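You operate a simulated robot arm through the tools that you are given. There is no shell and no other tool. Be economical: measure what you need, move in short steps, check, and stop when the job is done.

You run a simulated two-armed robot. Do the job below in one go: nothing can be reset, and whatever is moved stays where it is left.

Task
Clear the mist off the blue vent with the tube heater on HIGH.
Fine: dry hands; orange plug into the GLASS socket, then switch on. The tube can reach 45 C at most, lay nothing on it. After, dial to OFF and switch off.

The check looks at the end state, three seconds after you hand in, the way a careful person would. Anything else that was tipped, shoved, dropped, spilled or broken makes it a failure.

Robot
Two 7-joint arms with two-finger grippers on one trunk, hanging from a carriage that runs on a gantry, over the field with the corners [32.5, -24], [32.5, 226], [-85.5, 226.1], [-85.5, -23.9] (x, y) and turns from -402 to 285 degrees about z. Base frame: it is fixed where the carriage stands at the start and does not move with it; the origin is on the floor, on the carriage's upright axis, x ahead of it, y to its left, z up. Units: cm, degrees, N and s.
The left shoulder is at the start at [0, 23.6, 151], the right one opposite. With the tool pointing down near the work surface each hand reaches from about 10 to 72 cm from the robot's upright axis, wherever it stands, measured 20 degrees to its own side. Places, roughly: blue latch [80, -10, 100]; blue vent [80, -10, 120]; extra switch [50, -40, 100]; glass socket [50, -20, 100]; glass switch [50, -20, 100]; green latch [80, 30, 100]; green vent [80, 40, 120]; sill lamp switch [40, -30, 80]; sill switch [50, -30, 100]; slats dial [40, 10, 80]; top vent dial [40, 50, 80]; warmth dial [40, -10, 80]. Payload 3.43 kg a hand.
The tool frame of a hand sits at the grasp point between the pads (the TCP): z along the fingers, y along the line on which they close. The tips reach 3 cm beyond it. The gripper opens to 10.4 cm. The gripper's body begins 5.7 cm behind the TCP.
Orientation is that of the tool frame in the base frame, as a unit quaternion [w, x, y, z]. With the fingers straight down and closing along the base's y, the tool's x points along the base's -x, its y along +y and its z along -z.

Tools
- The arms move only by the tool play_rows. It takes "left_rows", "right_rows" or both (then of equal length, played together; a hand with none holds still); each is a list of rows, each an object of numbers (a shift or turn left out is 0, a gripper value left out holds the last): "jaw": the closure in counts, from 0 (fully open) to 255 (shut); "tx", "ty", "tz": the shift along the tool's x, y, z in units of 500 mm (1.0 is 500 mm); "rx", "ry", "rz": the turn, a rotation vector about the tool's x, y, z in units of 180 degrees (1.0 is 180 degrees). In form: [{"jaw": .., "tx": .., "ty": .., "tz": .., "rx": .., "ry": .., "rz": ..}, ...]. A call has 1 to 20 rows; each row is the pose to reach, as a shift and turn from the pose commanded when the call began, along the tool's axes at that moment. A call with a number of a shift or a turn outside -1 to 1 is refused whole. A row lasts 0.2 s, in which the tool goes at most 5 cm and 8.6 degrees; a call with a longer step from one row to the next is refused whole, and so is a gripper value outside its range. A pose out of reach is approached as far as the arm can. The call stops where the force on the tool passes 40 N (or 10 N more than at its start, if that is more) or the arm is blocked; 0.2 s more then pass. Each finger travels about 4.5 cm/s and halts on what it meets, pressing with about 32 N; the grip force reading is that of the motor and also rises with nothing between the fingers. The clock runs only during rows and for 0.2 s after the last one: add rows that repeat a pose to give the fingers time. It gives the time, the measured TCP pose, the force on the tool (base axes), the opening and the grip force at its end, in the units of the frame above (readings bear some noise), with the torque about the TCP (base axes, N m) and any sound that the robot's microphone picked up.
- Cameras (640 x 400 px; columns grow to the right, rows downward): "scene" is now at [28.67, 0.06, 164.02]; the picture's right is [0.03, -1.00, 0.00], its down [-0.72, -0.02, -0.69] and it looks along [0.69, 0.02, -0.72] (base axes); focal length 214 px, centre (320, 200). "left" rides on the left gripper at [6.7, -1.8, -9] in its tool frame; the picture's right is [0.25, 0.97, 0.00], its down [-0.73, 0.19, -0.66] and it looks along [-0.64, 0.17, 0.75] (tool axes); focal length 218 px, centre (320, 200). "right" rides on the right gripper at [6.7, 1.8, -9] in its tool frame; the picture's right is [-0.25, 0.97, 0.00], its down [-0.73, -0.19, -0.66] and it looks along [-0.64, -0.17, 0.75] (tool axes); focal length 218 px, centre (320, 200). There is no depth. A picture from a camera that has moved, and an enlarged one, comes with that camera's place and axes in the base frame and with its lens. The place of the scene camera against the robot may be out by one fixed shift of up to 1.2 cm in any direction.
- get_image(camera): a new picture of that camera. The clock stands still meanwhile.
- move_column(by): slides the trunk up (or, below 0, down) by that many cm; the arms and the scene camera ride with it, the base frame stays. It gives what a move gives, with no picture.
- base_move(legs): drives the robot by 1 to 6 legs, each [ahead, left, turn to the left] in cm, cm and degrees, along the robot's own axes; the way and the turn of a leg run together, so that a leg with both is an arc; at most 150 cm and 180 degrees a leg. The arms and the cameras ride along, it lands a little off, and it stops where it bumps. It keeps to its track: a leg is cut to what the track allows. It gives what a move gives.
- turn_head(pan, tilt): turns the head with the scene camera to pan (to the left, within 86 degrees either way) and tilt (down, from -29 to 69), counted from straight ahead of the robot. It gives what a move gives.
- close_up(camera, box): a new picture of the part [left, top, right, bottom] of that camera's present view, enlarged. The clock stands still meanwhile.
- sign_off(): hands the job in; it is judged then, once.

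Go step by step. Nothing tells you exact positions but the pictures and the camera data: compare them with the known pose of the tool, close in by small moves and look again before you grip or let go. The budget is 120 turns and 100 pictures, counting those below and the enlarged ones. Unless the task says otherwise, let go and move clear before handing in, and close with one line.

The tools are called after "Request:" as name(argument=value, ...) on one line, values as JSON. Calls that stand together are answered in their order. play_rows: Moves the arms, as the interface text tells. Its arguments: {"type":"object","properties":{"left_rows":{"type":"array"},"right_rows":{"type":"array"}},"required":[]} The other tools are called the same way: move_column (by) slides the trunk up or down; base_move (legs) drives the base; turn_head (pan, tilt) turns the head that bears the scene camera; get_image (camera) takes a picture; close_up (camera, box) takes an enlarged picture of a part of a camera's view; sign_off () hands the job in.

At the start:

```text
time: 0.0
left_ee_pos: [65.61, 6.16, 134.61]
left_tcp_rot: [0.001, 0.0, 1.0, -0.001]
left_ft_force: [0.3, -0.2, -0.1]
left_wrist_torque: [-0.01, -0.02, 0.01]
left_gripper_width: 10.41
left_finger_force: 0.0
right_ee_pos: [37.29, -29.46, 99.95]
right_tcp_rot: [0.0, 0.0, 1.0, 0.001]
right_ft_force: [0.3, -0.2, 0.0]
right_wrist_torque: [-0.04, 0.0, 0.0]
right_gripper_width: 10.4
right_finger_force: 0.0
trunk travel left (down, up): [-50.0, 14.0]
robot x, y, heading: [0.11, 0.05, 0.0]
head pan, tilt: [1.9, 46.3]
```

scene: 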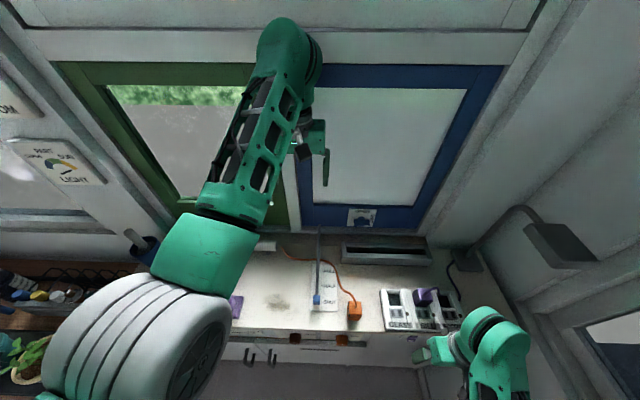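
right: 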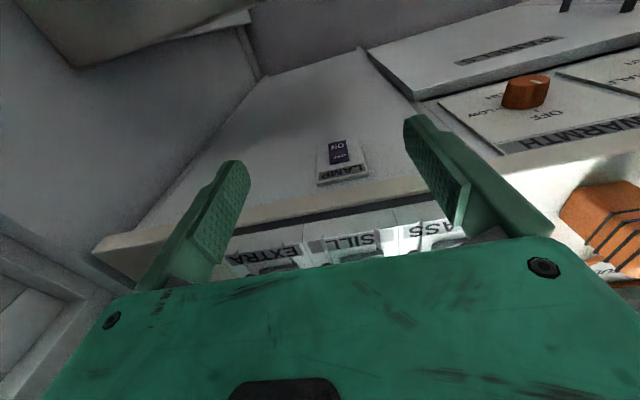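
left: 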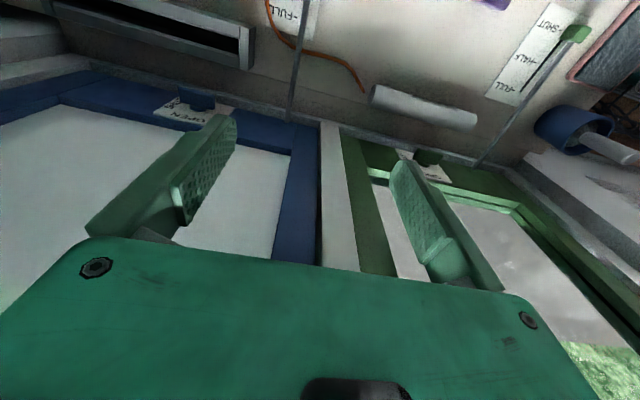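

I see a windowed workbench with a blue-framed (misted) pane, a green one, sockets on the bench and an orange plug on a cord. I'll take enlarged looks at the bench first.

Request:
close_up(camera="scene", box=[220, 200, 480, 362])

Request:
close_up(camera="scene", box=[370, 270, 480, 340])

Request:
close_up(camera="right", box=[220, 40, 640, 300])

Request:
close_up(camera="scene", box=[0, 60, 260, 222])

```text
2.46 times, centred on (350, 281) of scene
camera zoom: at [28.67, 0.06, 164.02], right [0.03, -1.0, 0.0], down [-0.72, -0.02, -0.69], along [0.69, 0.02, -0.72], focal length 528 px, centre (246, 1)
```

zoom: 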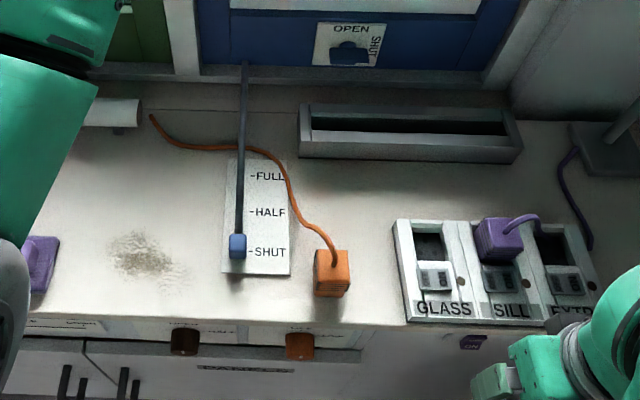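

```text
5.71 times, centred on (425, 305) of scene
camera zoom: at [28.67, 0.06, 164.02], right [0.03, -1.0, 0.0], down [-0.72, -0.02, -0.69], along [0.69, 0.02, -0.72], focal length 1226 px, centre (-280, -400)
```

zoom: 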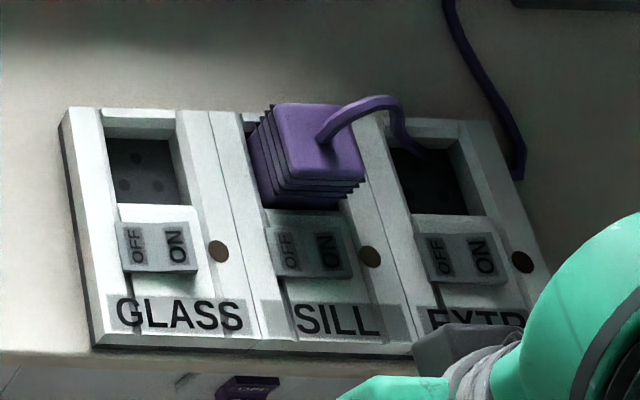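

```text
1.52 times, centred on (430, 170) of right
camera zoom: at [30.66, -27.88, 108.99], right [0.25, 0.97, 0.0], down [0.73, -0.19, 0.66], along [0.64, -0.17, -0.75], focal length 333 px, centre (152, 246)
```

zoom: 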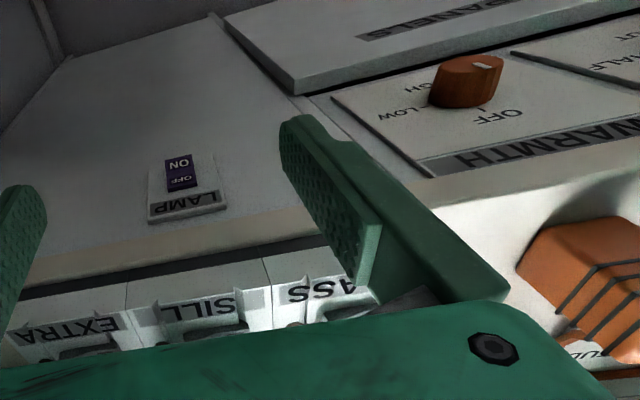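

```text
2.46 times, centred on (130, 141) of scene
camera zoom: at [28.67, 0.06, 164.02], right [0.03, -1.0, 0.0], down [-0.72, -0.02, -0.69], along [0.69, 0.02, -0.72], focal length 528 px, centre (788, 345)
```

zoom: 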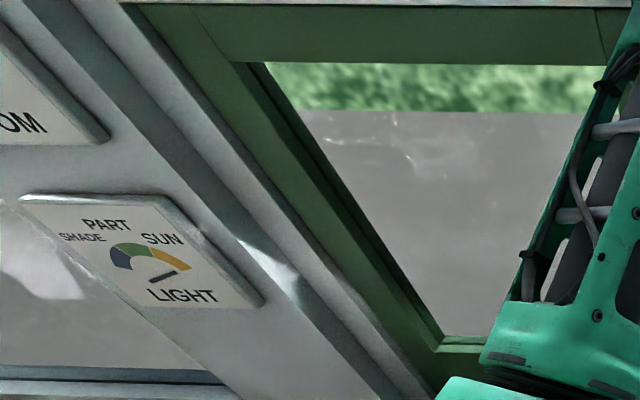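

The bench shows GLASS/SILL/EXTRA sockets with rocker switches, the orange plug lying loose, and an orange WARMTH dial on the lower front panel. I'll draw the left arm back and lift the right hand to clear the view.

Request:
play_rows(left_rows=[{"tx": 0.07, "ty": 0.05}, {"tx": 0.14, "ty": 0.1}, {"tx": 0.21, "ty": 0.15}, {"tx": 0.28, "ty": 0.2}, {"tx": 0.35, "ty": 0.25}, {"tx": 0.42, "ty": 0.3}, {"tx": 0.5, "ty": 0.35}], right_rows=[{"tz": -0.05}, {"tz": -0.1}, {"tz": -0.15}, {"tz": -0.2}, {"tz": -0.25}, {"tz": -0.3}, {"tz": -0.3}])

Request:
get_image(camera="scene")

Request:
get_image(camera="right")

```text
time: 1.6
left_ee_pos: [54.03, 18.71, 129.49]
left_tcp_rot: [0.004, 0.0, 1.0, -0.001]
left_ft_force: [-0.3, -0.1, -0.2]
left_wrist_torque: [0.05, -0.03, 0.01]
left_gripper_width: 10.38
left_finger_force: 0.1
left hand out of reach, approached as far as the arm can: row 2, 3, 4, 5, 6, 7
right_ee_pos: [37.45, -29.86, 114.72]
right_tcp_rot: [0.003, 0.001, 1.0, -0.001]
right_ft_force: [0.3, -0.6, -1.2]
right_wrist_torque: [0.04, -0.03, 0.0]
right_gripper_width: 10.4
right_finger_force: 0.0
trunk travel left (down, up): [-50.0, 14.0]
robot x, y, heading: [-0.18, -0.14, -0.3]
head pan, tilt: [1.9, 46.3]
```

```text
92 pictures are left
camera scene: at [28.67, 0.04, 164.02], right [0.03, -1.0, 0.0], down [-0.72, -0.02, -0.69], along [0.69, 0.02, -0.72], focal length 214 px, centre (320, 200)
```

scene: 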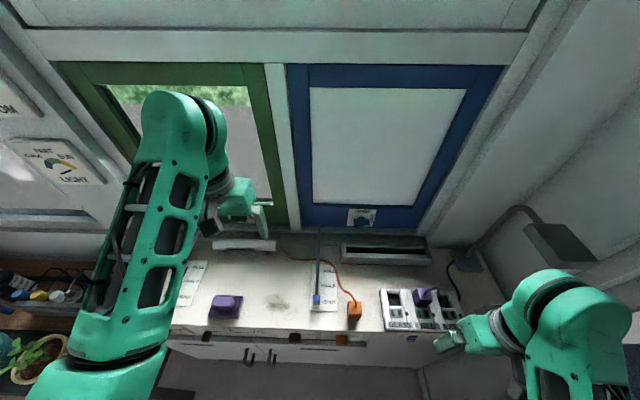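

```text
91 pictures are left
camera right: at [30.72, -28.12, 123.79], right [0.25, 0.97, 0.0], down [0.73, -0.19, 0.66], along [0.64, -0.17, -0.75], focal length 218 px, centre (320, 200)
```

right: 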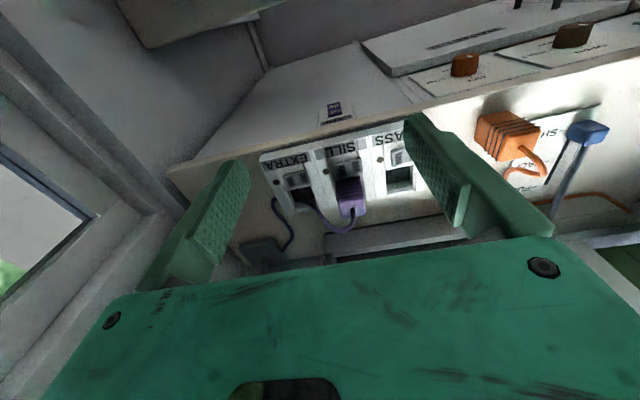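

The plug sits near [48.5, -8.5, 97]. I look closer at plug, socket and dial before approaching.

Request:
close_up(camera="right", box=[420, 20, 640, 220])

Request:
close_up(camera="right", box=[250, 90, 440, 250])

Request:
close_up(camera="scene", box=[300, 240, 400, 350])

Request:
close_up(camera="scene", box=[180, 190, 340, 340])

```text
2.00 times, centred on (530, 120) of right
camera zoom: at [30.72, -28.12, 123.79], right [0.25, 0.97, 0.0], down [0.73, -0.19, 0.66], along [0.64, -0.17, -0.75], focal length 436 px, centre (-100, 360)
```

zoom: 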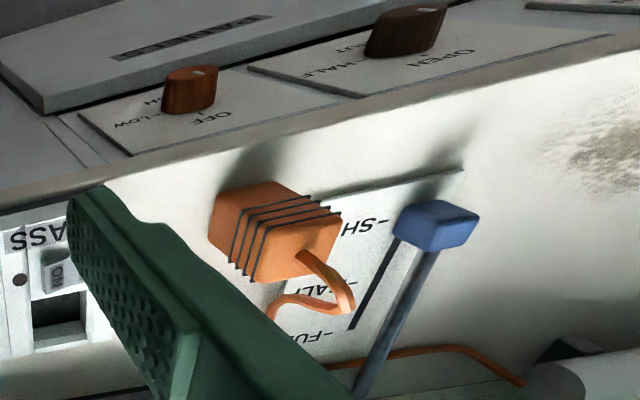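

```text
2.50 times, centred on (345, 170) of right
camera zoom: at [30.72, -28.12, 123.79], right [0.25, 0.97, 0.0], down [0.73, -0.19, 0.66], along [0.64, -0.17, -0.75], focal length 546 px, centre (258, 275)
```

zoom: 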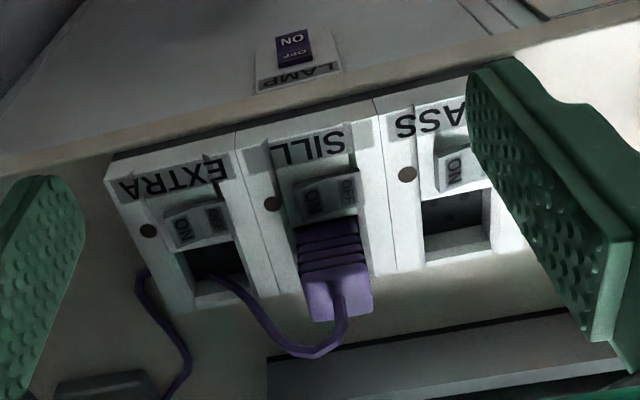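

```text
3.64 times, centred on (350, 295) of scene
camera zoom: at [28.67, 0.04, 164.02], right [0.03, -1.0, 0.0], down [-0.72, -0.02, -0.69], along [0.69, 0.02, -0.72], focal length 780 px, centre (211, -146)
```

zoom: 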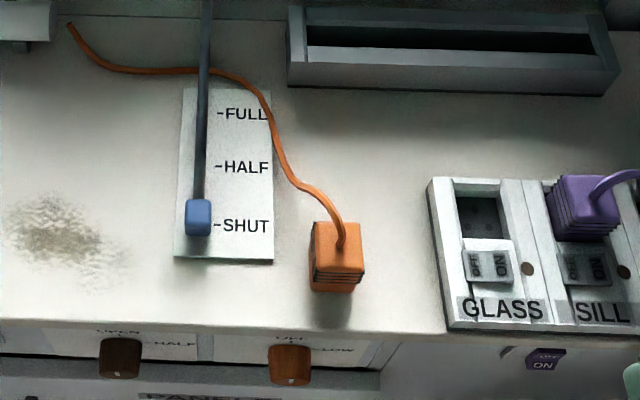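

```text
2.67 times, centred on (260, 265) of scene
camera zoom: at [28.67, 0.04, 164.02], right [0.03, -1.0, 0.0], down [-0.72, -0.02, -0.69], along [0.69, 0.02, -0.72], focal length 572 px, centre (480, 27)
```

zoom: 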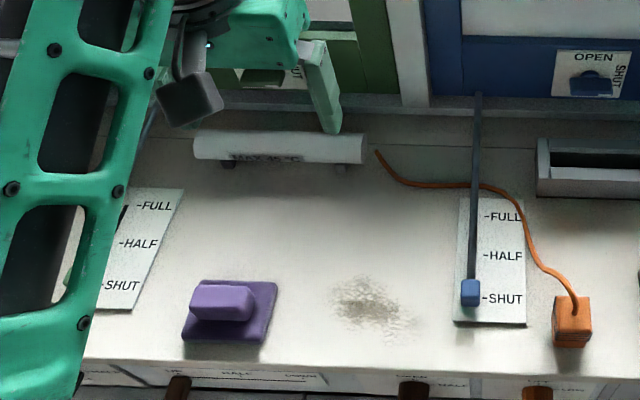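

Triangulation: plug top about [48.7, -8.7, 100.6], GLASS screw at [48, -24.2, 97.6]. I move the right hand above the plug, partly closed, and look.

Request:
play_rows(right_rows=[{"tx": -0.04, "ty": 0.07, "jaw": 70}, {"tx": -0.08, "ty": 0.14}, {"tx": -0.12, "ty": 0.21}, {"tx": -0.16, "ty": 0.28}, {"tx": -0.2, "ty": 0.35}, {"tx": -0.225, "ty": 0.423}, {"tx": -0.225, "ty": 0.423, "tz": 0.06}, {"tx": -0.225, "ty": 0.423, "tz": 0.06}])

Request:
get_image(camera="right")

Request:
close_up(camera="scene", box=[260, 210, 500, 360])

```text
time: 3.4
left_ee_pos: [54.04, 18.67, 129.4]
left_tcp_rot: [0.003, 0.001, 1.0, 0.0]
left_ft_force: [-0.1, -0.6, 0.1]
left_wrist_torque: [0.0, -0.01, -0.02]
left_gripper_width: 10.41
left_finger_force: 0.1
right_ee_pos: [48.58, -8.28, 112.14]
right_tcp_rot: [0.0, 0.001, 1.0, 0.0]
right_ft_force: [-0.3, 0.1, -0.7]
right_wrist_torque: [0.0, -0.02, -0.01]
right_gripper_width: 7.54
right_finger_force: 0.1
trunk travel left (down, up): [-50.0, 14.0]
robot x, y, heading: [-0.08, -0.22, 0.2]
head pan, tilt: [1.9, 46.3]
```

```text
86 pictures are left
camera right: at [41.89, -6.8, 121.02], right [0.25, 0.97, 0.0], down [0.73, -0.19, 0.66], along [0.64, -0.17, -0.75], focal length 218 px, centre (320, 200)
```

right: 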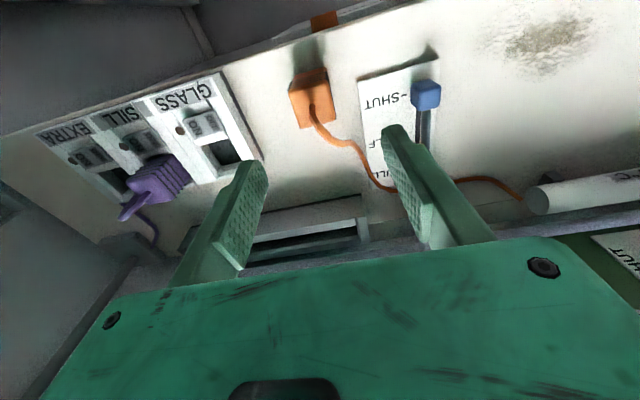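

```text
2.67 times, centred on (380, 285) of scene
camera zoom: at [28.67, 0.06, 164.02], right [0.03, -1.0, 0.0], down [-0.72, -0.02, -0.69], along [0.69, 0.02, -0.72], focal length 572 px, centre (160, -27)
```

zoom: 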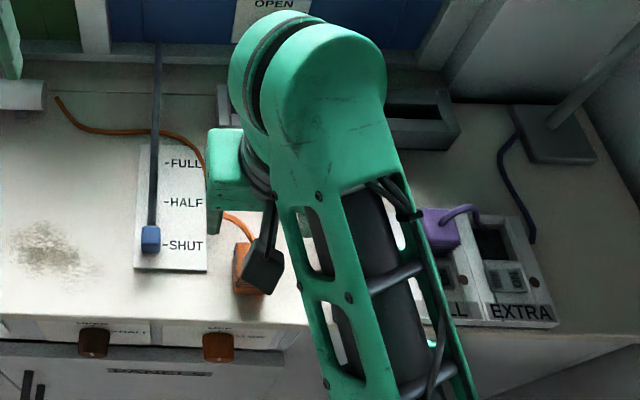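

Hand is above the plug; a zoom to refine the plug's centre and height.

Request:
close_up(camera="right", box=[250, 50, 390, 150])

Request:
close_up(camera="right", box=[120, 60, 280, 200])

```text
4.00 times, centred on (320, 100) of right
camera zoom: at [41.89, -6.8, 121.02], right [0.25, 0.97, 0.0], down [0.73, -0.19, 0.66], along [0.64, -0.17, -0.75], focal length 873 px, centre (320, 600)
```

zoom: 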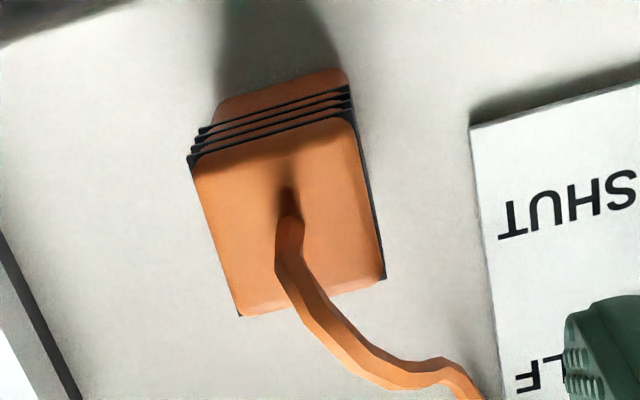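

```text
2.86 times, centred on (200, 130) of right
camera zoom: at [41.89, -6.8, 121.02], right [0.25, 0.97, 0.0], down [0.73, -0.19, 0.66], along [0.64, -0.17, -0.75], focal length 624 px, centre (663, 400)
```

zoom: 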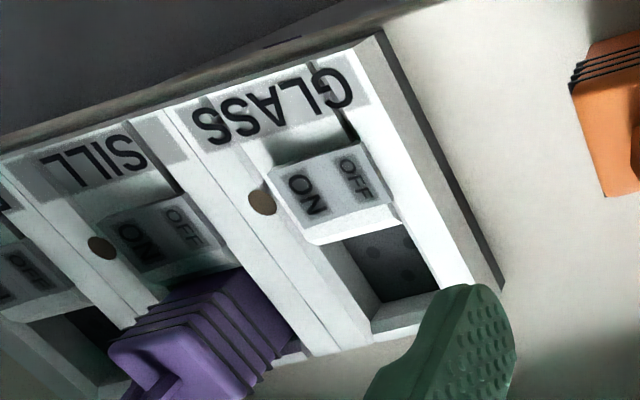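

The plug's centre is about [48.0, -9.1], 3.7 cm wide. Before gripping I measure the socket from straight above.

Request:
play_rows(right_rows=[{"ty": -0.08}, {"ty": -0.16}, {"ty": -0.24}, {"ty": -0.24}])

Request:
close_up(camera="right", box=[220, 40, 420, 190])

```text
time: 4.4
left_ee_pos: [54.04, 18.71, 129.46]
left_tcp_rot: [0.004, 0.0, 1.0, -0.001]
left_ft_force: [0.2, 1.1, 0.2]
left_wrist_torque: [-0.03, -0.01, 0.01]
left_gripper_width: 10.42
left_finger_force: 0.1
right_ee_pos: [48.66, -20.5, 112.2]
right_tcp_rot: [0.0, 0.0, 1.0, 0.0]
right_ft_force: [-0.3, 0.6, -0.4]
right_wrist_torque: [-0.02, 0.02, -0.01]
right_gripper_width: 7.56
right_finger_force: 0.1
trunk travel left (down, up): [-50.0, 14.0]
robot x, y, heading: [0.42, 0.28, -0.1]
head pan, tilt: [1.9, 46.3]
```

```text
2.67 times, centred on (320, 115) of right
camera zoom: at [41.89, -18.85, 121.01], right [0.25, 0.97, 0.0], down [0.73, -0.19, 0.66], along [0.64, -0.17, -0.75], focal length 582 px, centre (320, 427)
```

zoom: 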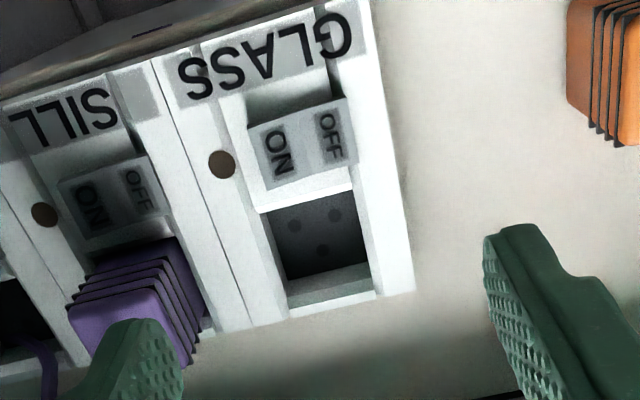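

The socket mouth is centred near [52.4, -21.7] with the panel top at 97.6. I now go over the plug and lower the open fingers around it.

Request:
play_rows(right_rows=[{"ty": 0.08}, {"ty": 0.16}, {"tx": 0.01, "ty": 0.228}, {"tx": 0.01, "ty": 0.228}, {"tx": 0.01, "ty": 0.228, "tz": 0.06}, {"tx": 0.01, "ty": 0.228, "tz": 0.12}, {"tx": 0.01, "ty": 0.228, "tz": 0.17}, {"tx": 0.01, "ty": 0.228, "tz": 0.214}, {"tx": 0.01, "ty": 0.228, "tz": 0.214}])

Request:
get_image(camera="right")

```text
time: 6.4
left_ee_pos: [54.0, 18.71, 129.41]
left_tcp_rot: [0.004, -0.001, 1.0, -0.001]
left_ft_force: [-0.4, 0.5, -0.4]
left_wrist_torque: [0.05, -0.02, 0.0]
left_gripper_width: 10.41
left_finger_force: 0.1
right_ee_pos: [48.15, -8.96, 101.34]
right_tcp_rot: [0.0, 0.0, 1.0, 0.0]
right_ft_force: [0.7, -0.9, 1.0]
right_wrist_torque: [0.01, 0.01, 0.03]
right_gripper_width: 7.57
right_finger_force: 0.1
trunk travel left (down, up): [-50.0, 14.0]
robot x, y, heading: [-0.03, -0.27, 0.1]
head pan, tilt: [1.9, 46.3]
```

```text
81 pictures are left
camera right: at [41.36, -7.27, 110.31], right [0.25, 0.97, 0.0], down [0.73, -0.19, 0.66], along [0.64, -0.17, -0.75], focal length 218 px, centre (320, 200)
```

right: 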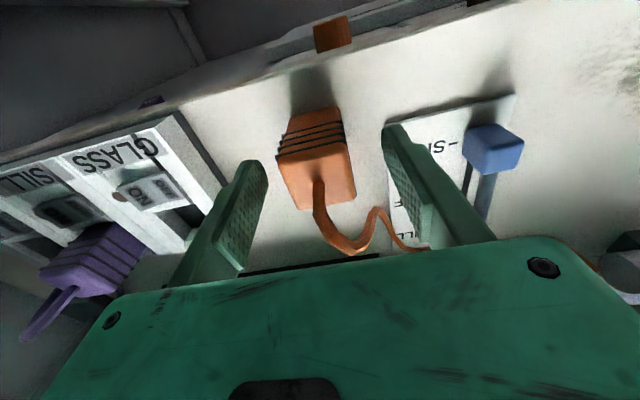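

The plug is centred between the fingers. I close on it and lift slightly.

Request:
play_rows(right_rows=[{"ty": -0.003, "jaw": 120}, {"ty": -0.003, "jaw": 255}, {"ty": -0.003}, {"ty": -0.003}, {"ty": -0.003}, {"ty": -0.003}])

Request:
get_image(camera="right")

```text
time: 7.8
left_ee_pos: [54.06, 18.73, 129.45]
left_tcp_rot: [0.003, 0.0, 1.0, 0.0]
left_ft_force: [-0.3, 0.1, -0.5]
left_wrist_torque: [-0.01, 0.01, 0.0]
left_gripper_width: 10.43
left_finger_force: 0.1
right_ee_pos: [48.08, -9.02, 101.32]
right_tcp_rot: [0.0, 0.0, 1.0, 0.001]
right_ft_force: [1.3, 0.0, -0.2]
right_wrist_torque: [-0.02, 0.02, -0.03]
right_gripper_width: 3.51
right_finger_force: 31.8
trunk travel left (down, up): [-50.0, 14.0]
robot x, y, heading: [-0.02, -0.06, -0.1]
head pan, tilt: [1.9, 46.3]
```

```text
80 pictures are left
camera right: at [41.35, -7.44, 110.29], right [0.25, 0.97, 0.0], down [0.73, -0.19, 0.66], along [0.64, -0.17, -0.75], focal length 218 px, centre (320, 200)
```

right: 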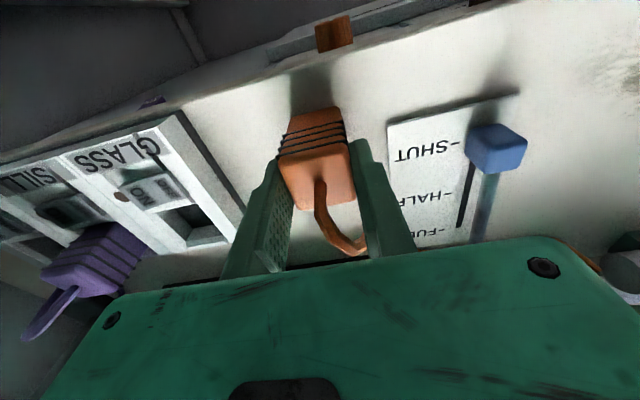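

Plug gripped (3.5 cm). I lift it 6 cm and carry it over the GLASS socket.

Request:
play_rows(right_rows=[{"tz": -0.04}, {"tz": -0.08}, {"tz": -0.12}, {"tz": -0.12, "ty": -0.06, "tx": -0.02}, {"tz": -0.12, "ty": -0.12, "tx": -0.04}, {"tz": -0.12, "ty": -0.18, "tx": -0.06}, {"tz": -0.12, "ty": -0.253, "tx": -0.086}, {"tz": -0.12, "ty": -0.253, "tx": -0.086}, {"tz": -0.12, "ty": -0.253, "tx": -0.086}])

Request:
get_image(camera="right")

Request:
close_up(camera="scene", box=[260, 210, 500, 360])

```text
time: 9.8
left_ee_pos: [53.97, 18.79, 129.46]
left_tcp_rot: [0.003, 0.001, 1.0, -0.001]
left_ft_force: [0.4, 0.1, 0.3]
left_wrist_torque: [0.03, 0.01, 0.0]
left_gripper_width: 10.39
left_finger_force: 0.1
right_ee_pos: [52.31, -21.91, 107.29]
right_tcp_rot: [0.0, 0.0, 1.0, 0.001]
right_ft_force: [-0.5, -0.6, 0.2]
right_wrist_torque: [0.02, 0.02, 0.02]
right_gripper_width: 0.0
right_finger_force: 32.0
trunk travel left (down, up): [-50.0, 14.0]
robot x, y, heading: [0.11, -0.37, -0.2]
head pan, tilt: [1.9, 46.3]
```

```text
79 pictures are left
camera right: at [45.68, -20.17, 116.26], right [0.25, 0.97, 0.0], down [0.73, -0.19, 0.66], along [0.64, -0.17, -0.75], focal length 218 px, centre (320, 200)
```

right: 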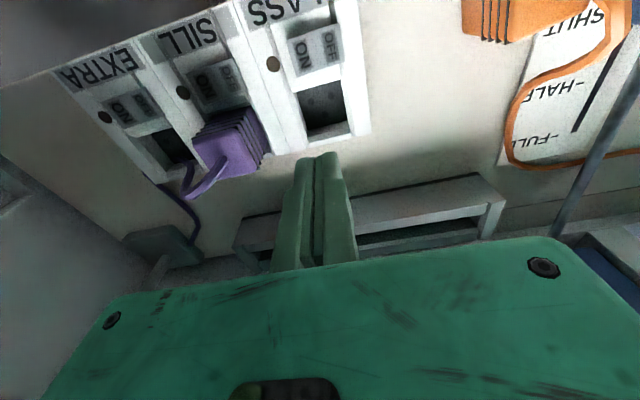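

```text
2.67 times, centred on (380, 285) of scene
camera zoom: at [28.67, 0.06, 164.02], right [0.03, -1.0, 0.0], down [-0.72, -0.02, -0.69], along [0.69, 0.02, -0.72], focal length 572 px, centre (160, -27)
```

zoom: 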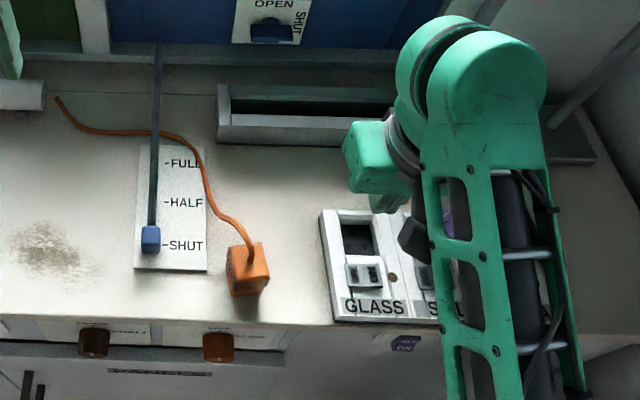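

The plug slipped out and stayed on the bench, slightly shifted and still upright. I return above it and look.

Request:
play_rows(right_rows=[{"jaw": 70, "tz": -0.04}, {"ty": 0.08, "tx": 0.04, "tz": -0.08}, {"ty": 0.16, "tx": 0.08, "tz": -0.08}, {"ty": 0.25, "tx": 0.086, "tz": -0.08}, {"ty": 0.25, "tx": 0.086, "tz": -0.08}])

Request:
close_up(camera="right", box=[250, 40, 410, 160])

Request:
close_up(camera="left", box=[0, 0, 320, 200])

```text
time: 11.0
left_ee_pos: [54.0, 18.66, 129.47]
left_tcp_rot: [0.004, 0.0, 1.0, -0.001]
left_ft_force: [0.1, 0.2, 0.2]
left_wrist_torque: [0.0, -0.01, 0.0]
left_gripper_width: 10.4
left_finger_force: 0.0
right_ee_pos: [47.95, -9.29, 111.49]
right_tcp_rot: [0.0, 0.0, 1.0, -0.001]
right_ft_force: [0.3, 0.7, -1.0]
right_wrist_torque: [-0.01, -0.02, 0.02]
right_gripper_width: 7.56
right_finger_force: 0.0
trunk travel left (down, up): [-50.0, 14.0]
robot x, y, heading: [0.11, -0.02, 0.2]
head pan, tilt: [1.9, 46.3]
```

```text
3.33 times, centred on (330, 100) of right
camera zoom: at [41.35, -7.62, 120.3], right [0.25, 0.97, 0.0], down [0.73, -0.19, 0.66], along [0.64, -0.17, -0.75], focal length 728 px, centre (287, 533)
```

zoom: 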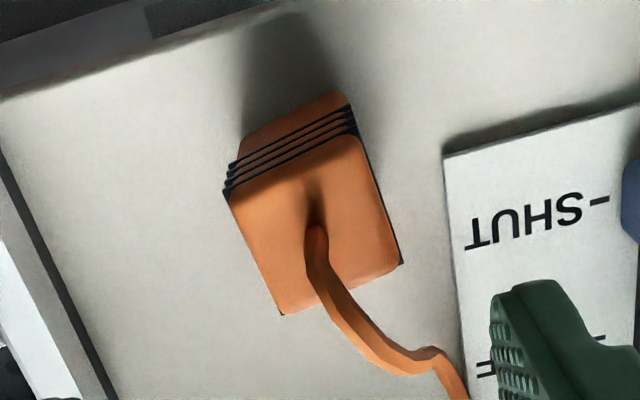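

```text
2.00 times, centred on (160, 100) of left
camera zoom: at [47.29, 16.92, 138.52], right [-0.25, 0.97, 0.0], down [0.72, 0.19, 0.66], along [0.64, 0.17, -0.75], focal length 436 px, centre (640, 400)
```

zoom: 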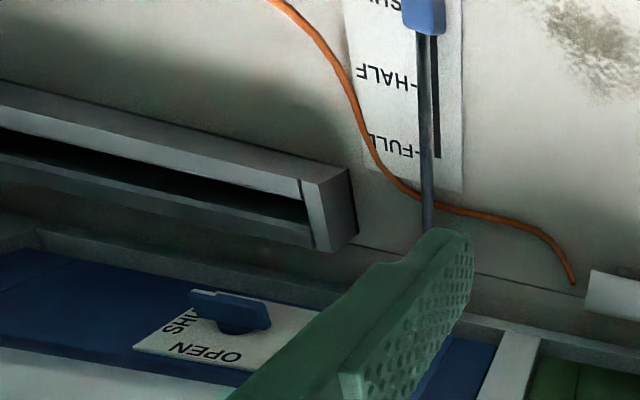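

The plug now sits at about [47.9, -8.6], turned roughly 8° left. I align the hand, go a little deeper, grip, and lift slowly.

Request:
play_rows(right_rows=[{"tx": 0.002, "ty": 0.014, "rz": -0.043}, {"tx": 0.002, "ty": 0.014, "rz": -0.043}, {"tx": 0.002, "ty": 0.014, "rz": -0.043, "tz": 0.08}, {"tx": 0.002, "ty": 0.014, "rz": -0.043, "tz": 0.15}, {"tx": 0.002, "ty": 0.014, "rz": -0.043, "tz": 0.19}, {"tx": 0.002, "ty": 0.014, "rz": -0.043, "tz": 0.216}, {"tx": 0.002, "ty": 0.014, "rz": -0.043, "tz": 0.216}, {"tx": 0.002, "ty": 0.014, "rz": -0.043, "tz": 0.216, "jaw": 130}, {"tx": 0.002, "ty": 0.014, "rz": -0.043, "tz": 0.216, "jaw": 255}, {"tx": 0.002, "ty": 0.014, "rz": -0.043, "tz": 0.216}, {"tx": 0.002, "ty": 0.014, "rz": -0.043, "tz": 0.216}, {"tx": 0.002, "ty": 0.014, "rz": -0.043, "tz": 0.216}])

Request:
get_image(camera="right")

Request:
play_rows(right_rows=[{"tz": -0.004}, {"tz": -0.008}, {"tz": -0.012}, {"tz": -0.016}, {"tz": -0.02}, {"tz": -0.024}, {"tz": -0.03}, {"tz": -0.036}, {"tz": -0.04}])

Request:
get_image(camera="right")

```text
time: 13.6
left_ee_pos: [54.02, 18.73, 129.41]
left_tcp_rot: [0.004, 0.0, 1.0, -0.002]
left_ft_force: [-0.9, 0.2, -0.7]
left_wrist_torque: [-0.01, 0.02, 0.02]
left_gripper_width: 10.41
left_finger_force: 0.0
right_ee_pos: [47.9, -8.52, 100.45]
right_tcp_rot: [0.0, -0.067, 0.998, 0.0]
right_ft_force: [-0.2, 0.8, -0.2]
right_wrist_torque: [0.02, 0.0, -0.01]
right_gripper_width: 3.49
right_finger_force: 32.1
trunk travel left (down, up): [-50.0, 14.0]
robot x, y, heading: [-0.46, -0.03, -0.1]
head pan, tilt: [1.9, 46.3]
```

```text
75 pictures are left
camera right: at [41.07, -7.81, 109.42], right [0.12, 0.99, 0.0], down [0.75, -0.09, 0.66], along [0.65, -0.08, -0.75], focal length 218 px, centre (320, 200)
```

right: 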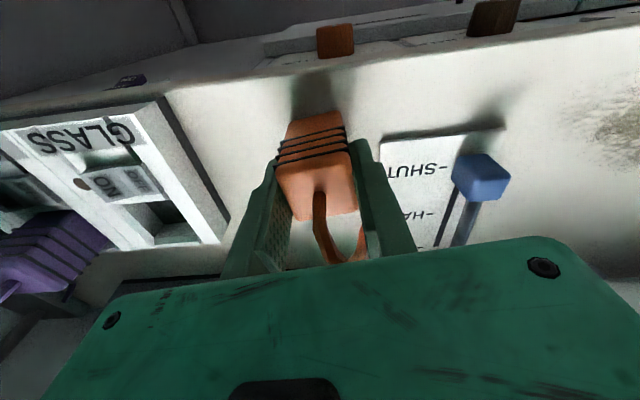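

```text
time: 15.6
left_ee_pos: [53.94, 18.73, 129.4]
left_tcp_rot: [0.003, 0.0, 1.0, -0.001]
left_ft_force: [0.3, 0.3, -0.9]
left_wrist_torque: [-0.01, -0.01, 0.0]
left_gripper_width: 10.42
left_finger_force: 0.0
right_ee_pos: [48.0, -8.67, 102.48]
right_tcp_rot: [0.0, -0.069, 0.998, 0.0]
right_ft_force: [0.4, 0.0, -1.4]
right_wrist_torque: [0.01, 0.01, 0.01]
right_gripper_width: 3.48
right_finger_force: 32.1
trunk travel left (down, up): [-50.0, 14.0]
robot x, y, heading: [0.39, -0.06, 0.2]
head pan, tilt: [1.9, 46.3]
```

```text
74 pictures are left
camera right: at [41.09, -7.83, 111.46], right [0.12, 0.99, 0.0], down [0.75, -0.09, 0.66], along [0.65, -0.08, -0.75], focal length 218 px, centre (320, 200)
```

right: 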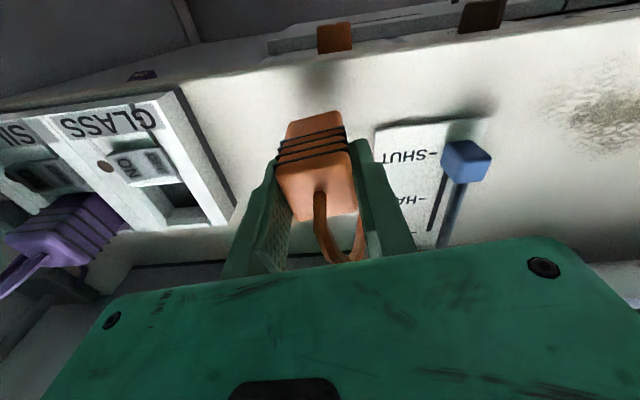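

The plug is lifted and hasn't slipped. I raise it further, slowly, and check again.

Request:
play_rows(right_rows=[{"tz": -0.008}, {"tz": -0.016}, {"tz": -0.024}, {"tz": -0.032}, {"tz": -0.04}, {"tz": -0.048}, {"tz": -0.056}, {"tz": -0.064}, {"tz": -0.07}, {"tz": -0.07, "rz": 0.012}, {"tz": -0.07, "rz": 0.024}, {"tz": -0.07, "rz": 0.036}, {"tz": -0.07, "rz": 0.043}, {"tz": -0.07, "rz": 0.043}])

Request:
get_image(camera="right")

```text
time: 18.6
left_ee_pos: [54.02, 18.76, 129.45]
left_tcp_rot: [0.004, -0.001, 1.0, -0.001]
left_ft_force: [-0.2, -0.1, -0.2]
left_wrist_torque: [-0.01, 0.01, -0.01]
left_gripper_width: 10.38
left_finger_force: 0.1
right_ee_pos: [48.04, -8.54, 106.1]
right_tcp_rot: [0.0, 0.0, 1.0, 0.0]
right_ft_force: [0.3, -0.5, -0.8]
right_wrist_torque: [-0.01, 0.0, 0.03]
right_gripper_width: 3.48
right_finger_force: 31.7
trunk travel left (down, up): [-50.0, 14.0]
robot x, y, heading: [-0.04, -0.03, 0.0]
head pan, tilt: [1.9, 46.3]
```

```text
73 pictures are left
camera right: at [41.31, -6.93, 114.99], right [0.25, 0.97, 0.0], down [0.73, -0.19, 0.66], along [0.64, -0.17, -0.75], focal length 218 px, centre (320, 200)
```

right: 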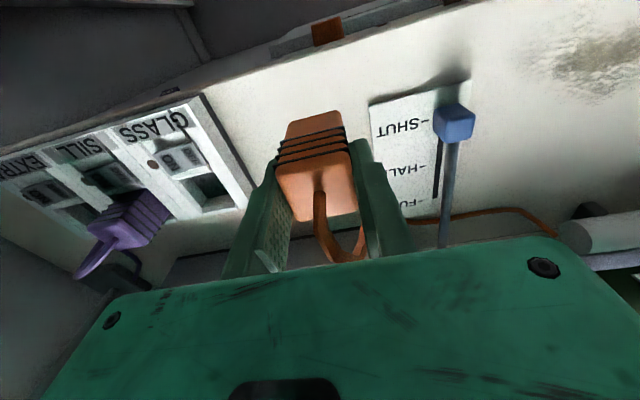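

Still firmly held and squared up. Now carry it at gentle speed over the GLASS socket.

Request:
play_rows(right_rows=[{"tx": -0.006, "ty": -0.018}, {"tx": -0.014, "ty": -0.042}, {"tx": -0.024, "ty": -0.07}, {"tx": -0.034, "ty": -0.1}, {"tx": -0.044, "ty": -0.13}, {"tx": -0.054, "ty": -0.16}, {"tx": -0.064, "ty": -0.19}, {"tx": -0.074, "ty": -0.22}, {"tx": -0.082, "ty": -0.245}, {"tx": -0.087, "ty": -0.257}, {"tx": -0.088, "ty": -0.263}, {"tx": -0.088, "ty": -0.263}])

Request:
get_image(camera="right")

Request:
close_up(camera="scene", box=[340, 250, 460, 340])

Request:
close_up(camera="left", box=[0, 0, 200, 125])

```text
time: 21.2
left_ee_pos: [54.05, 18.73, 129.38]
left_tcp_rot: [0.004, 0.0, 1.0, 0.0]
left_ft_force: [0.0, -0.3, 0.7]
left_wrist_torque: [0.02, -0.02, -0.02]
left_gripper_width: 10.41
left_finger_force: 0.2
right_ee_pos: [52.49, -21.78, 105.99]
right_tcp_rot: [0.001, 0.0, 1.0, 0.0]
right_ft_force: [0.6, 0.4, -0.3]
right_wrist_torque: [0.01, -0.04, -0.01]
right_gripper_width: 3.53
right_finger_force: 32.0
trunk travel left (down, up): [-50.0, 14.0]
robot x, y, heading: [-0.09, 0.18, 0.1]
head pan, tilt: [1.9, 46.3]
```

```text
72 pictures are left
camera right: at [45.79, -20.08, 114.96], right [0.25, 0.97, 0.0], down [0.73, -0.19, 0.66], along [0.64, -0.17, -0.75], focal length 218 px, centre (320, 200)
```

right: 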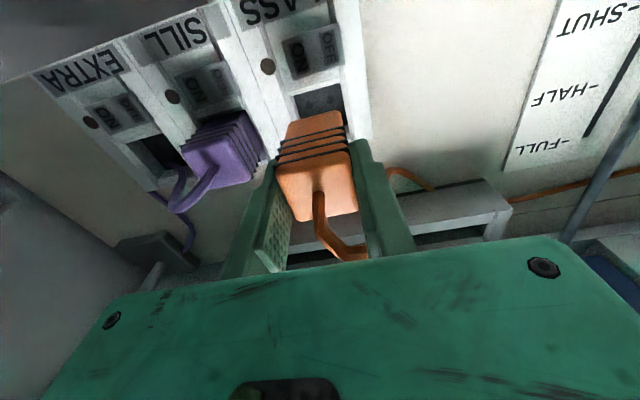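

```text
4.44 times, centred on (400, 295) of scene
camera zoom: at [28.67, 0.06, 164.02], right [0.03, -1.0, 0.0], down [-0.72, -0.02, -0.69], along [0.69, 0.02, -0.72], focal length 953 px, centre (-36, -222)
```

zoom: 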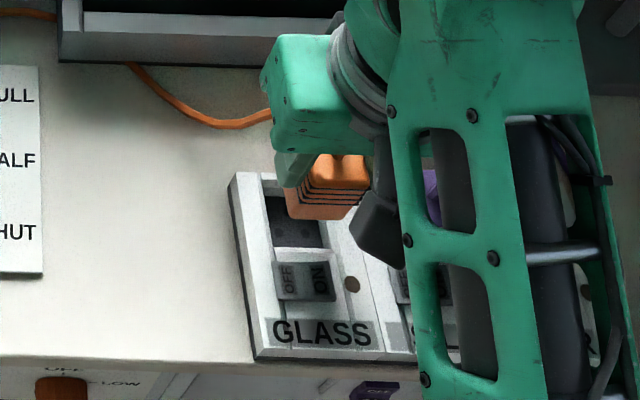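

```text
3.20 times, centred on (100, 62) of left
camera zoom: at [47.28, 16.93, 138.51], right [-0.25, 0.97, 0.0], down [0.72, 0.19, 0.66], along [0.64, 0.17, -0.75], focal length 698 px, centre (1024, 640)
```

zoom: 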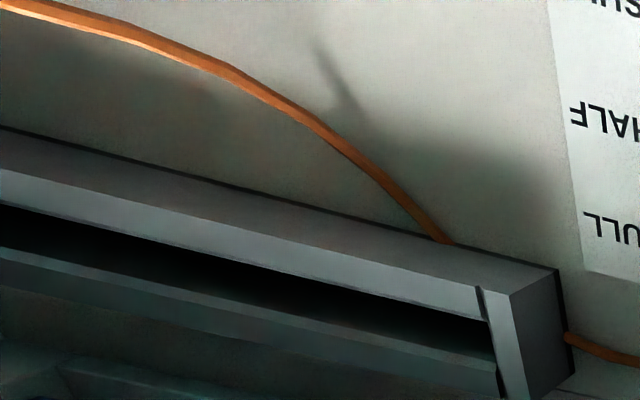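

Plug hovers over the GLASS well. I lower it to just above the panel and check alignment.

Request:
play_rows(right_rows=[{"tz": 0.02}, {"tz": 0.04}, {"tz": 0.06}, {"tz": 0.075}, {"tz": 0.075}])

Request:
close_up(camera="right", box=[200, 0, 440, 240])

Request:
close_up(camera="scene", box=[370, 270, 430, 330])

```text
time: 22.4
left_ee_pos: [54.02, 18.64, 129.56]
left_tcp_rot: [0.004, -0.001, 1.0, -0.001]
left_ft_force: [0.5, 0.3, 0.9]
left_wrist_torque: [-0.01, 0.01, 0.02]
left_gripper_width: 10.4
left_finger_force: 0.1
right_ee_pos: [52.46, -21.64, 102.62]
right_tcp_rot: [0.003, -0.001, 1.0, 0.001]
right_ft_force: [-14.7, 1.4, 31.5]
right_wrist_torque: [-0.02, 0.25, 0.01]
right_gripper_width: 3.53
right_finger_force: 31.9
trunk travel left (down, up): [-50.0, 14.0]
robot x, y, heading: [0.19, 0.11, 0.1]
head pan, tilt: [1.9, 46.3]
```

```text
1.67 times, centred on (320, 120) of right
camera zoom: at [45.77, -20.1, 111.52], right [0.25, 0.97, 0.0], down [0.73, -0.19, 0.66], along [0.64, -0.17, -0.75], focal length 364 px, centre (320, 333)
```

zoom: 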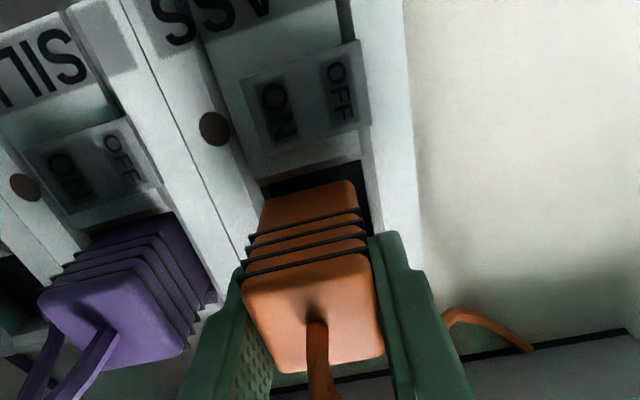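

```text
6.67 times, centred on (400, 300) of scene
camera zoom: at [28.66, 0.03, 164.05], right [0.03, -1.0, 0.0], down [-0.72, -0.02, -0.69], along [0.69, 0.02, -0.72], focal length 1430 px, centre (-213, -467)
```

zoom: 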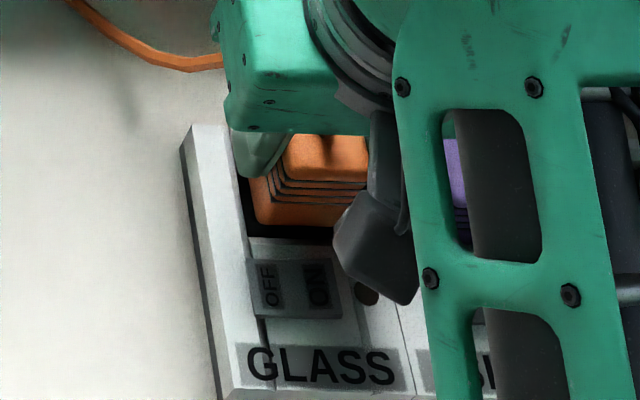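

The plug touched the far (+x) rim: reaction -x and up, with a dark gap showing at the near side. I back up a bit, shift 0.5 cm toward the robot and 0.1 left, and try again.

Request:
play_rows(right_rows=[{"tz": -0.012}, {"tz": -0.012, "tx": 0.01, "ty": 0.001}, {"tz": -0.012, "tx": 0.01, "ty": 0.001}, {"tz": 0.0, "tx": 0.01, "ty": 0.001}, {"tz": 0.01, "tx": 0.01, "ty": 0.001}, {"tz": 0.02, "tx": 0.01, "ty": 0.001}, {"tz": 0.03, "tx": 0.01, "ty": 0.001}])

Request:
close_up(camera="right", box=[200, 0, 440, 240])

```text
time: 24.0
left_ee_pos: [54.03, 18.75, 129.58]
left_tcp_rot: [0.004, 0.0, 1.0, -0.001]
left_ft_force: [0.0, -0.3, -0.8]
left_wrist_torque: [-0.01, -0.01, 0.01]
left_gripper_width: 10.41
left_finger_force: 0.0
right_ee_pos: [52.26, -21.73, 101.0]
right_tcp_rot: [0.003, -0.001, 1.0, 0.001]
right_ft_force: [0.9, 5.7, 18.7]
right_wrist_torque: [0.12, -0.2, -0.03]
right_gripper_width: 3.5
right_finger_force: 32.1
trunk travel left (down, up): [-50.0, 14.0]
robot x, y, heading: [-0.2, -0.01, 0.1]
head pan, tilt: [1.9, 46.3]
```

```text
1.67 times, centred on (320, 120) of right
camera zoom: at [45.31, -20.0, 110.02], right [0.25, 0.97, 0.0], down [0.73, -0.19, 0.66], along [0.64, -0.16, -0.75], focal length 364 px, centre (320, 333)
```

zoom: 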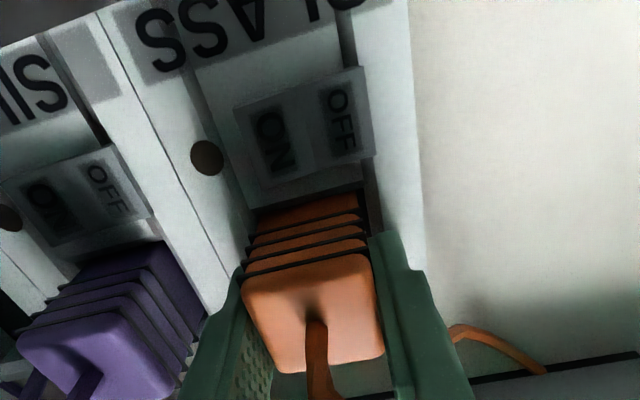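

It slid into the well (z 101.0). I press down a little more.

Request:
play_rows(right_rows=[{"tz": 0.006}, {"tz": 0.012}, {"tz": 0.018}, {"tz": 0.024}, {"tz": 0.024}])

Request:
close_up(camera="right", box=[200, 0, 440, 240])

```text
time: 24.6
left_ee_pos: [54.09, 18.78, 129.28]
left_tcp_rot: [0.004, 0.0, 1.0, -0.001]
left_ft_force: [-0.2, 0.0, 0.0]
left_wrist_torque: [0.0, -0.02, 0.03]
left_gripper_width: 10.38
left_finger_force: 0.1
right_ee_pos: [52.06, -21.63, 100.74]
right_tcp_rot: [0.005, 0.0, 1.0, 0.001]
right_ft_force: [-1.4, 0.0, 7.1]
right_wrist_torque: [-0.03, -0.08, 0.05]
right_gripper_width: 3.51
right_finger_force: 32.4
trunk travel left (down, up): [-50.0, 14.0]
robot x, y, heading: [-0.36, 0.08, -0.0]
head pan, tilt: [1.9, 46.3]
stopped in row 2 (right hand): the force on the tool passed its limit at 47 N (the readings are from after the stop); the commanded pose is now the measured one
```

```text
1.67 times, centred on (320, 120) of right
camera zoom: at [45.34, -19.99, 109.63], right [0.25, 0.97, 0.0], down [0.72, -0.19, 0.66], along [0.64, -0.17, -0.75], focal length 364 px, centre (320, 333)
```

zoom: 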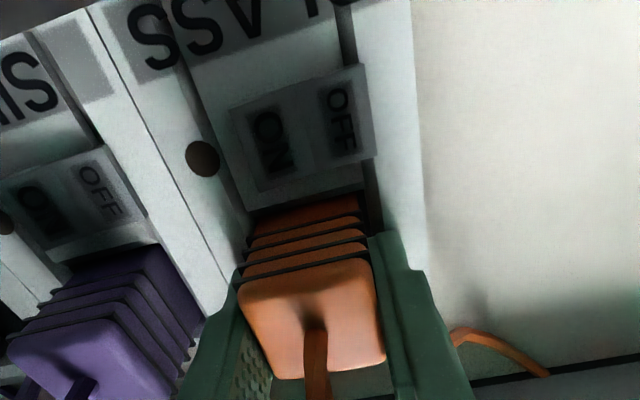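

Firm bottoming at z 100.7, at roughly the purple plug's depth. I open, rise, and look.

Request:
play_rows(right_rows=[{"jaw": 110}, {"jaw": 110}, {"jaw": 110}, {"tz": -0.03}, {"tz": -0.1}, {"tz": -0.18}, {"tz": -0.24}, {"tz": -0.24}])

Request:
close_up(camera="right", box=[200, 40, 400, 190])

Request:
close_up(camera="scene", box=[340, 250, 480, 340])

```text
time: 26.4
left_ee_pos: [54.09, 18.76, 129.4]
left_tcp_rot: [0.004, 0.0, 1.0, 0.0]
left_ft_force: [-0.2, 0.0, 0.3]
left_wrist_torque: [-0.02, 0.06, -0.02]
left_gripper_width: 10.42
left_finger_force: 0.0
right_ee_pos: [52.02, -21.46, 112.69]
right_tcp_rot: [0.003, 0.0, 1.0, 0.001]
right_ft_force: [0.3, 1.1, 0.5]
right_wrist_torque: [0.0, 0.0, 0.01]
right_gripper_width: 5.92
right_finger_force: 0.0
trunk travel left (down, up): [-50.0, 14.0]
robot x, y, heading: [0.26, 0.02, -0.1]
head pan, tilt: [1.9, 46.3]
```

```text
2.67 times, centred on (300, 115) of right
camera zoom: at [45.22, -19.95, 121.69], right [0.25, 0.97, 0.0], down [0.73, -0.19, 0.66], along [0.64, -0.17, -0.75], focal length 582 px, centre (373, 427)
```

zoom: 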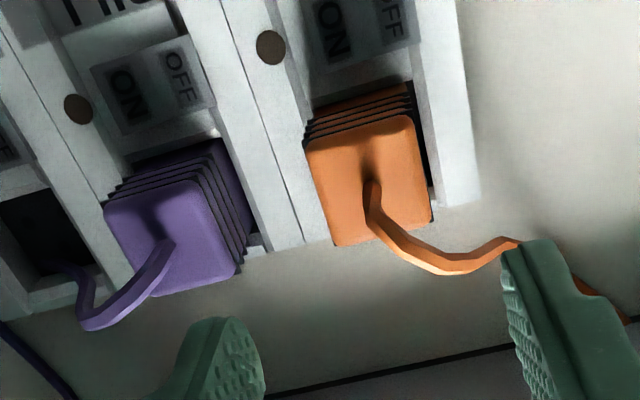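

```text
4.44 times, centred on (410, 295) of scene
camera zoom: at [28.66, 0.06, 164.02], right [0.03, -1.0, 0.0], down [-0.72, -0.02, -0.69], along [0.69, 0.02, -0.72], focal length 953 px, centre (-80, -222)
```

zoom: 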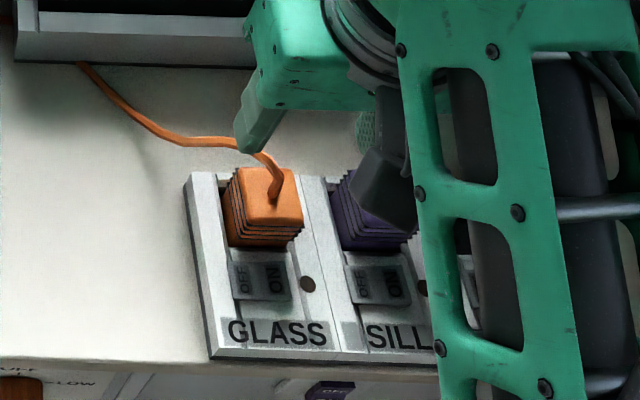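

The orange plug looks seated like the purple one. Next the GLASS rocker (centre ≈[47.8, -21.2], ON half at y≈-22.3): I open wide and use only the right finger, with the other passing over bare bench.

Request:
play_rows(right_rows=[{"jaw": 0, "tx": 0.03, "ty": 0.03}, {"tx": 0.06, "ty": 0.06}, {"tx": 0.0844, "ty": 0.095}, {"tx": 0.0844, "ty": 0.095, "tz": 0.06}, {"tx": 0.0844, "ty": 0.095, "tz": 0.12}, {"tx": 0.0844, "ty": 0.095, "tz": 0.18}, {"tx": 0.0844, "ty": 0.095, "tz": 0.18}])

Request:
get_image(camera="right")

Request:
close_up(camera="scene", box=[340, 260, 450, 340])

```text
time: 28.0
left_ee_pos: [54.06, 18.7, 129.43]
left_tcp_rot: [0.004, 0.001, 1.0, -0.001]
left_ft_force: [-0.9, -0.7, -0.2]
left_wrist_torque: [-0.01, 0.0, -0.01]
left_gripper_width: 10.41
left_finger_force: 0.1
right_ee_pos: [47.77, -16.79, 103.49]
right_tcp_rot: [0.004, 0.001, 1.0, 0.0]
right_ft_force: [-0.3, -0.3, 0.1]
right_wrist_torque: [0.01, 0.02, -0.01]
right_gripper_width: 10.39
right_finger_force: 0.1
trunk travel left (down, up): [-50.0, 14.0]
robot x, y, heading: [-0.11, 0.12, -0.3]
head pan, tilt: [1.9, 46.3]
```

```text
63 pictures are left
camera right: at [40.94, -15.21, 112.43], right [0.25, 0.97, 0.0], down [0.72, -0.19, 0.66], along [0.64, -0.17, -0.75], focal length 218 px, centre (320, 200)
```

right: 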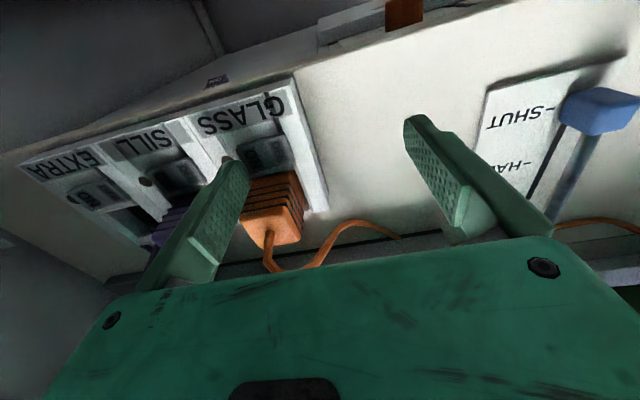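

```text
5.00 times, centred on (395, 300) of scene
camera zoom: at [28.65, 0.06, 164.02], right [0.03, -1.0, 0.0], down [-0.72, -0.02, -0.69], along [0.69, 0.02, -0.72], focal length 1072 px, centre (-55, -300)
```

zoom: 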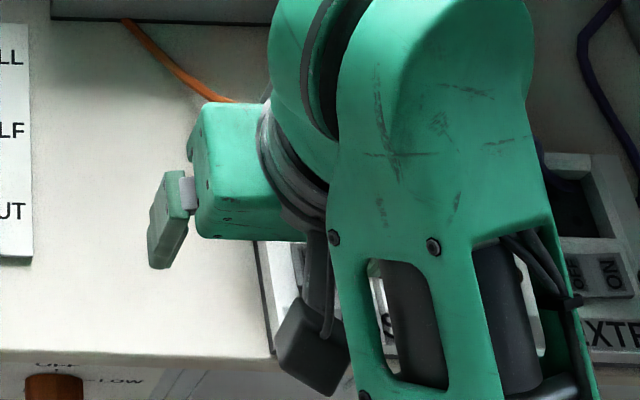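

Zoom on the right fingertip against the rocker.

Request:
close_up(camera="right", box=[180, 80, 340, 200])

```text
3.33 times, centred on (260, 140) of right
camera zoom: at [40.94, -15.21, 112.43], right [0.25, 0.97, 0.0], down [0.72, -0.19, 0.66], along [0.64, -0.17, -0.75], focal length 728 px, centre (520, 400)
```

zoom: 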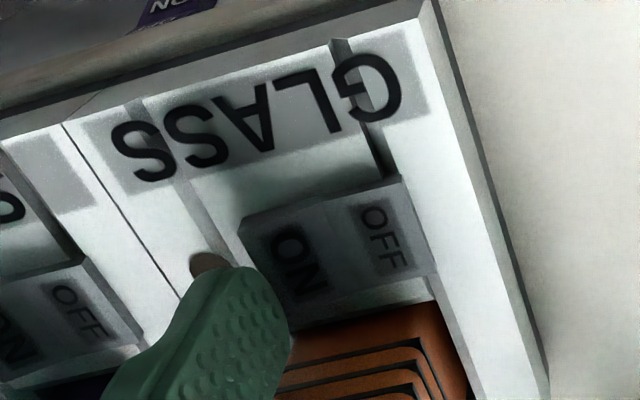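

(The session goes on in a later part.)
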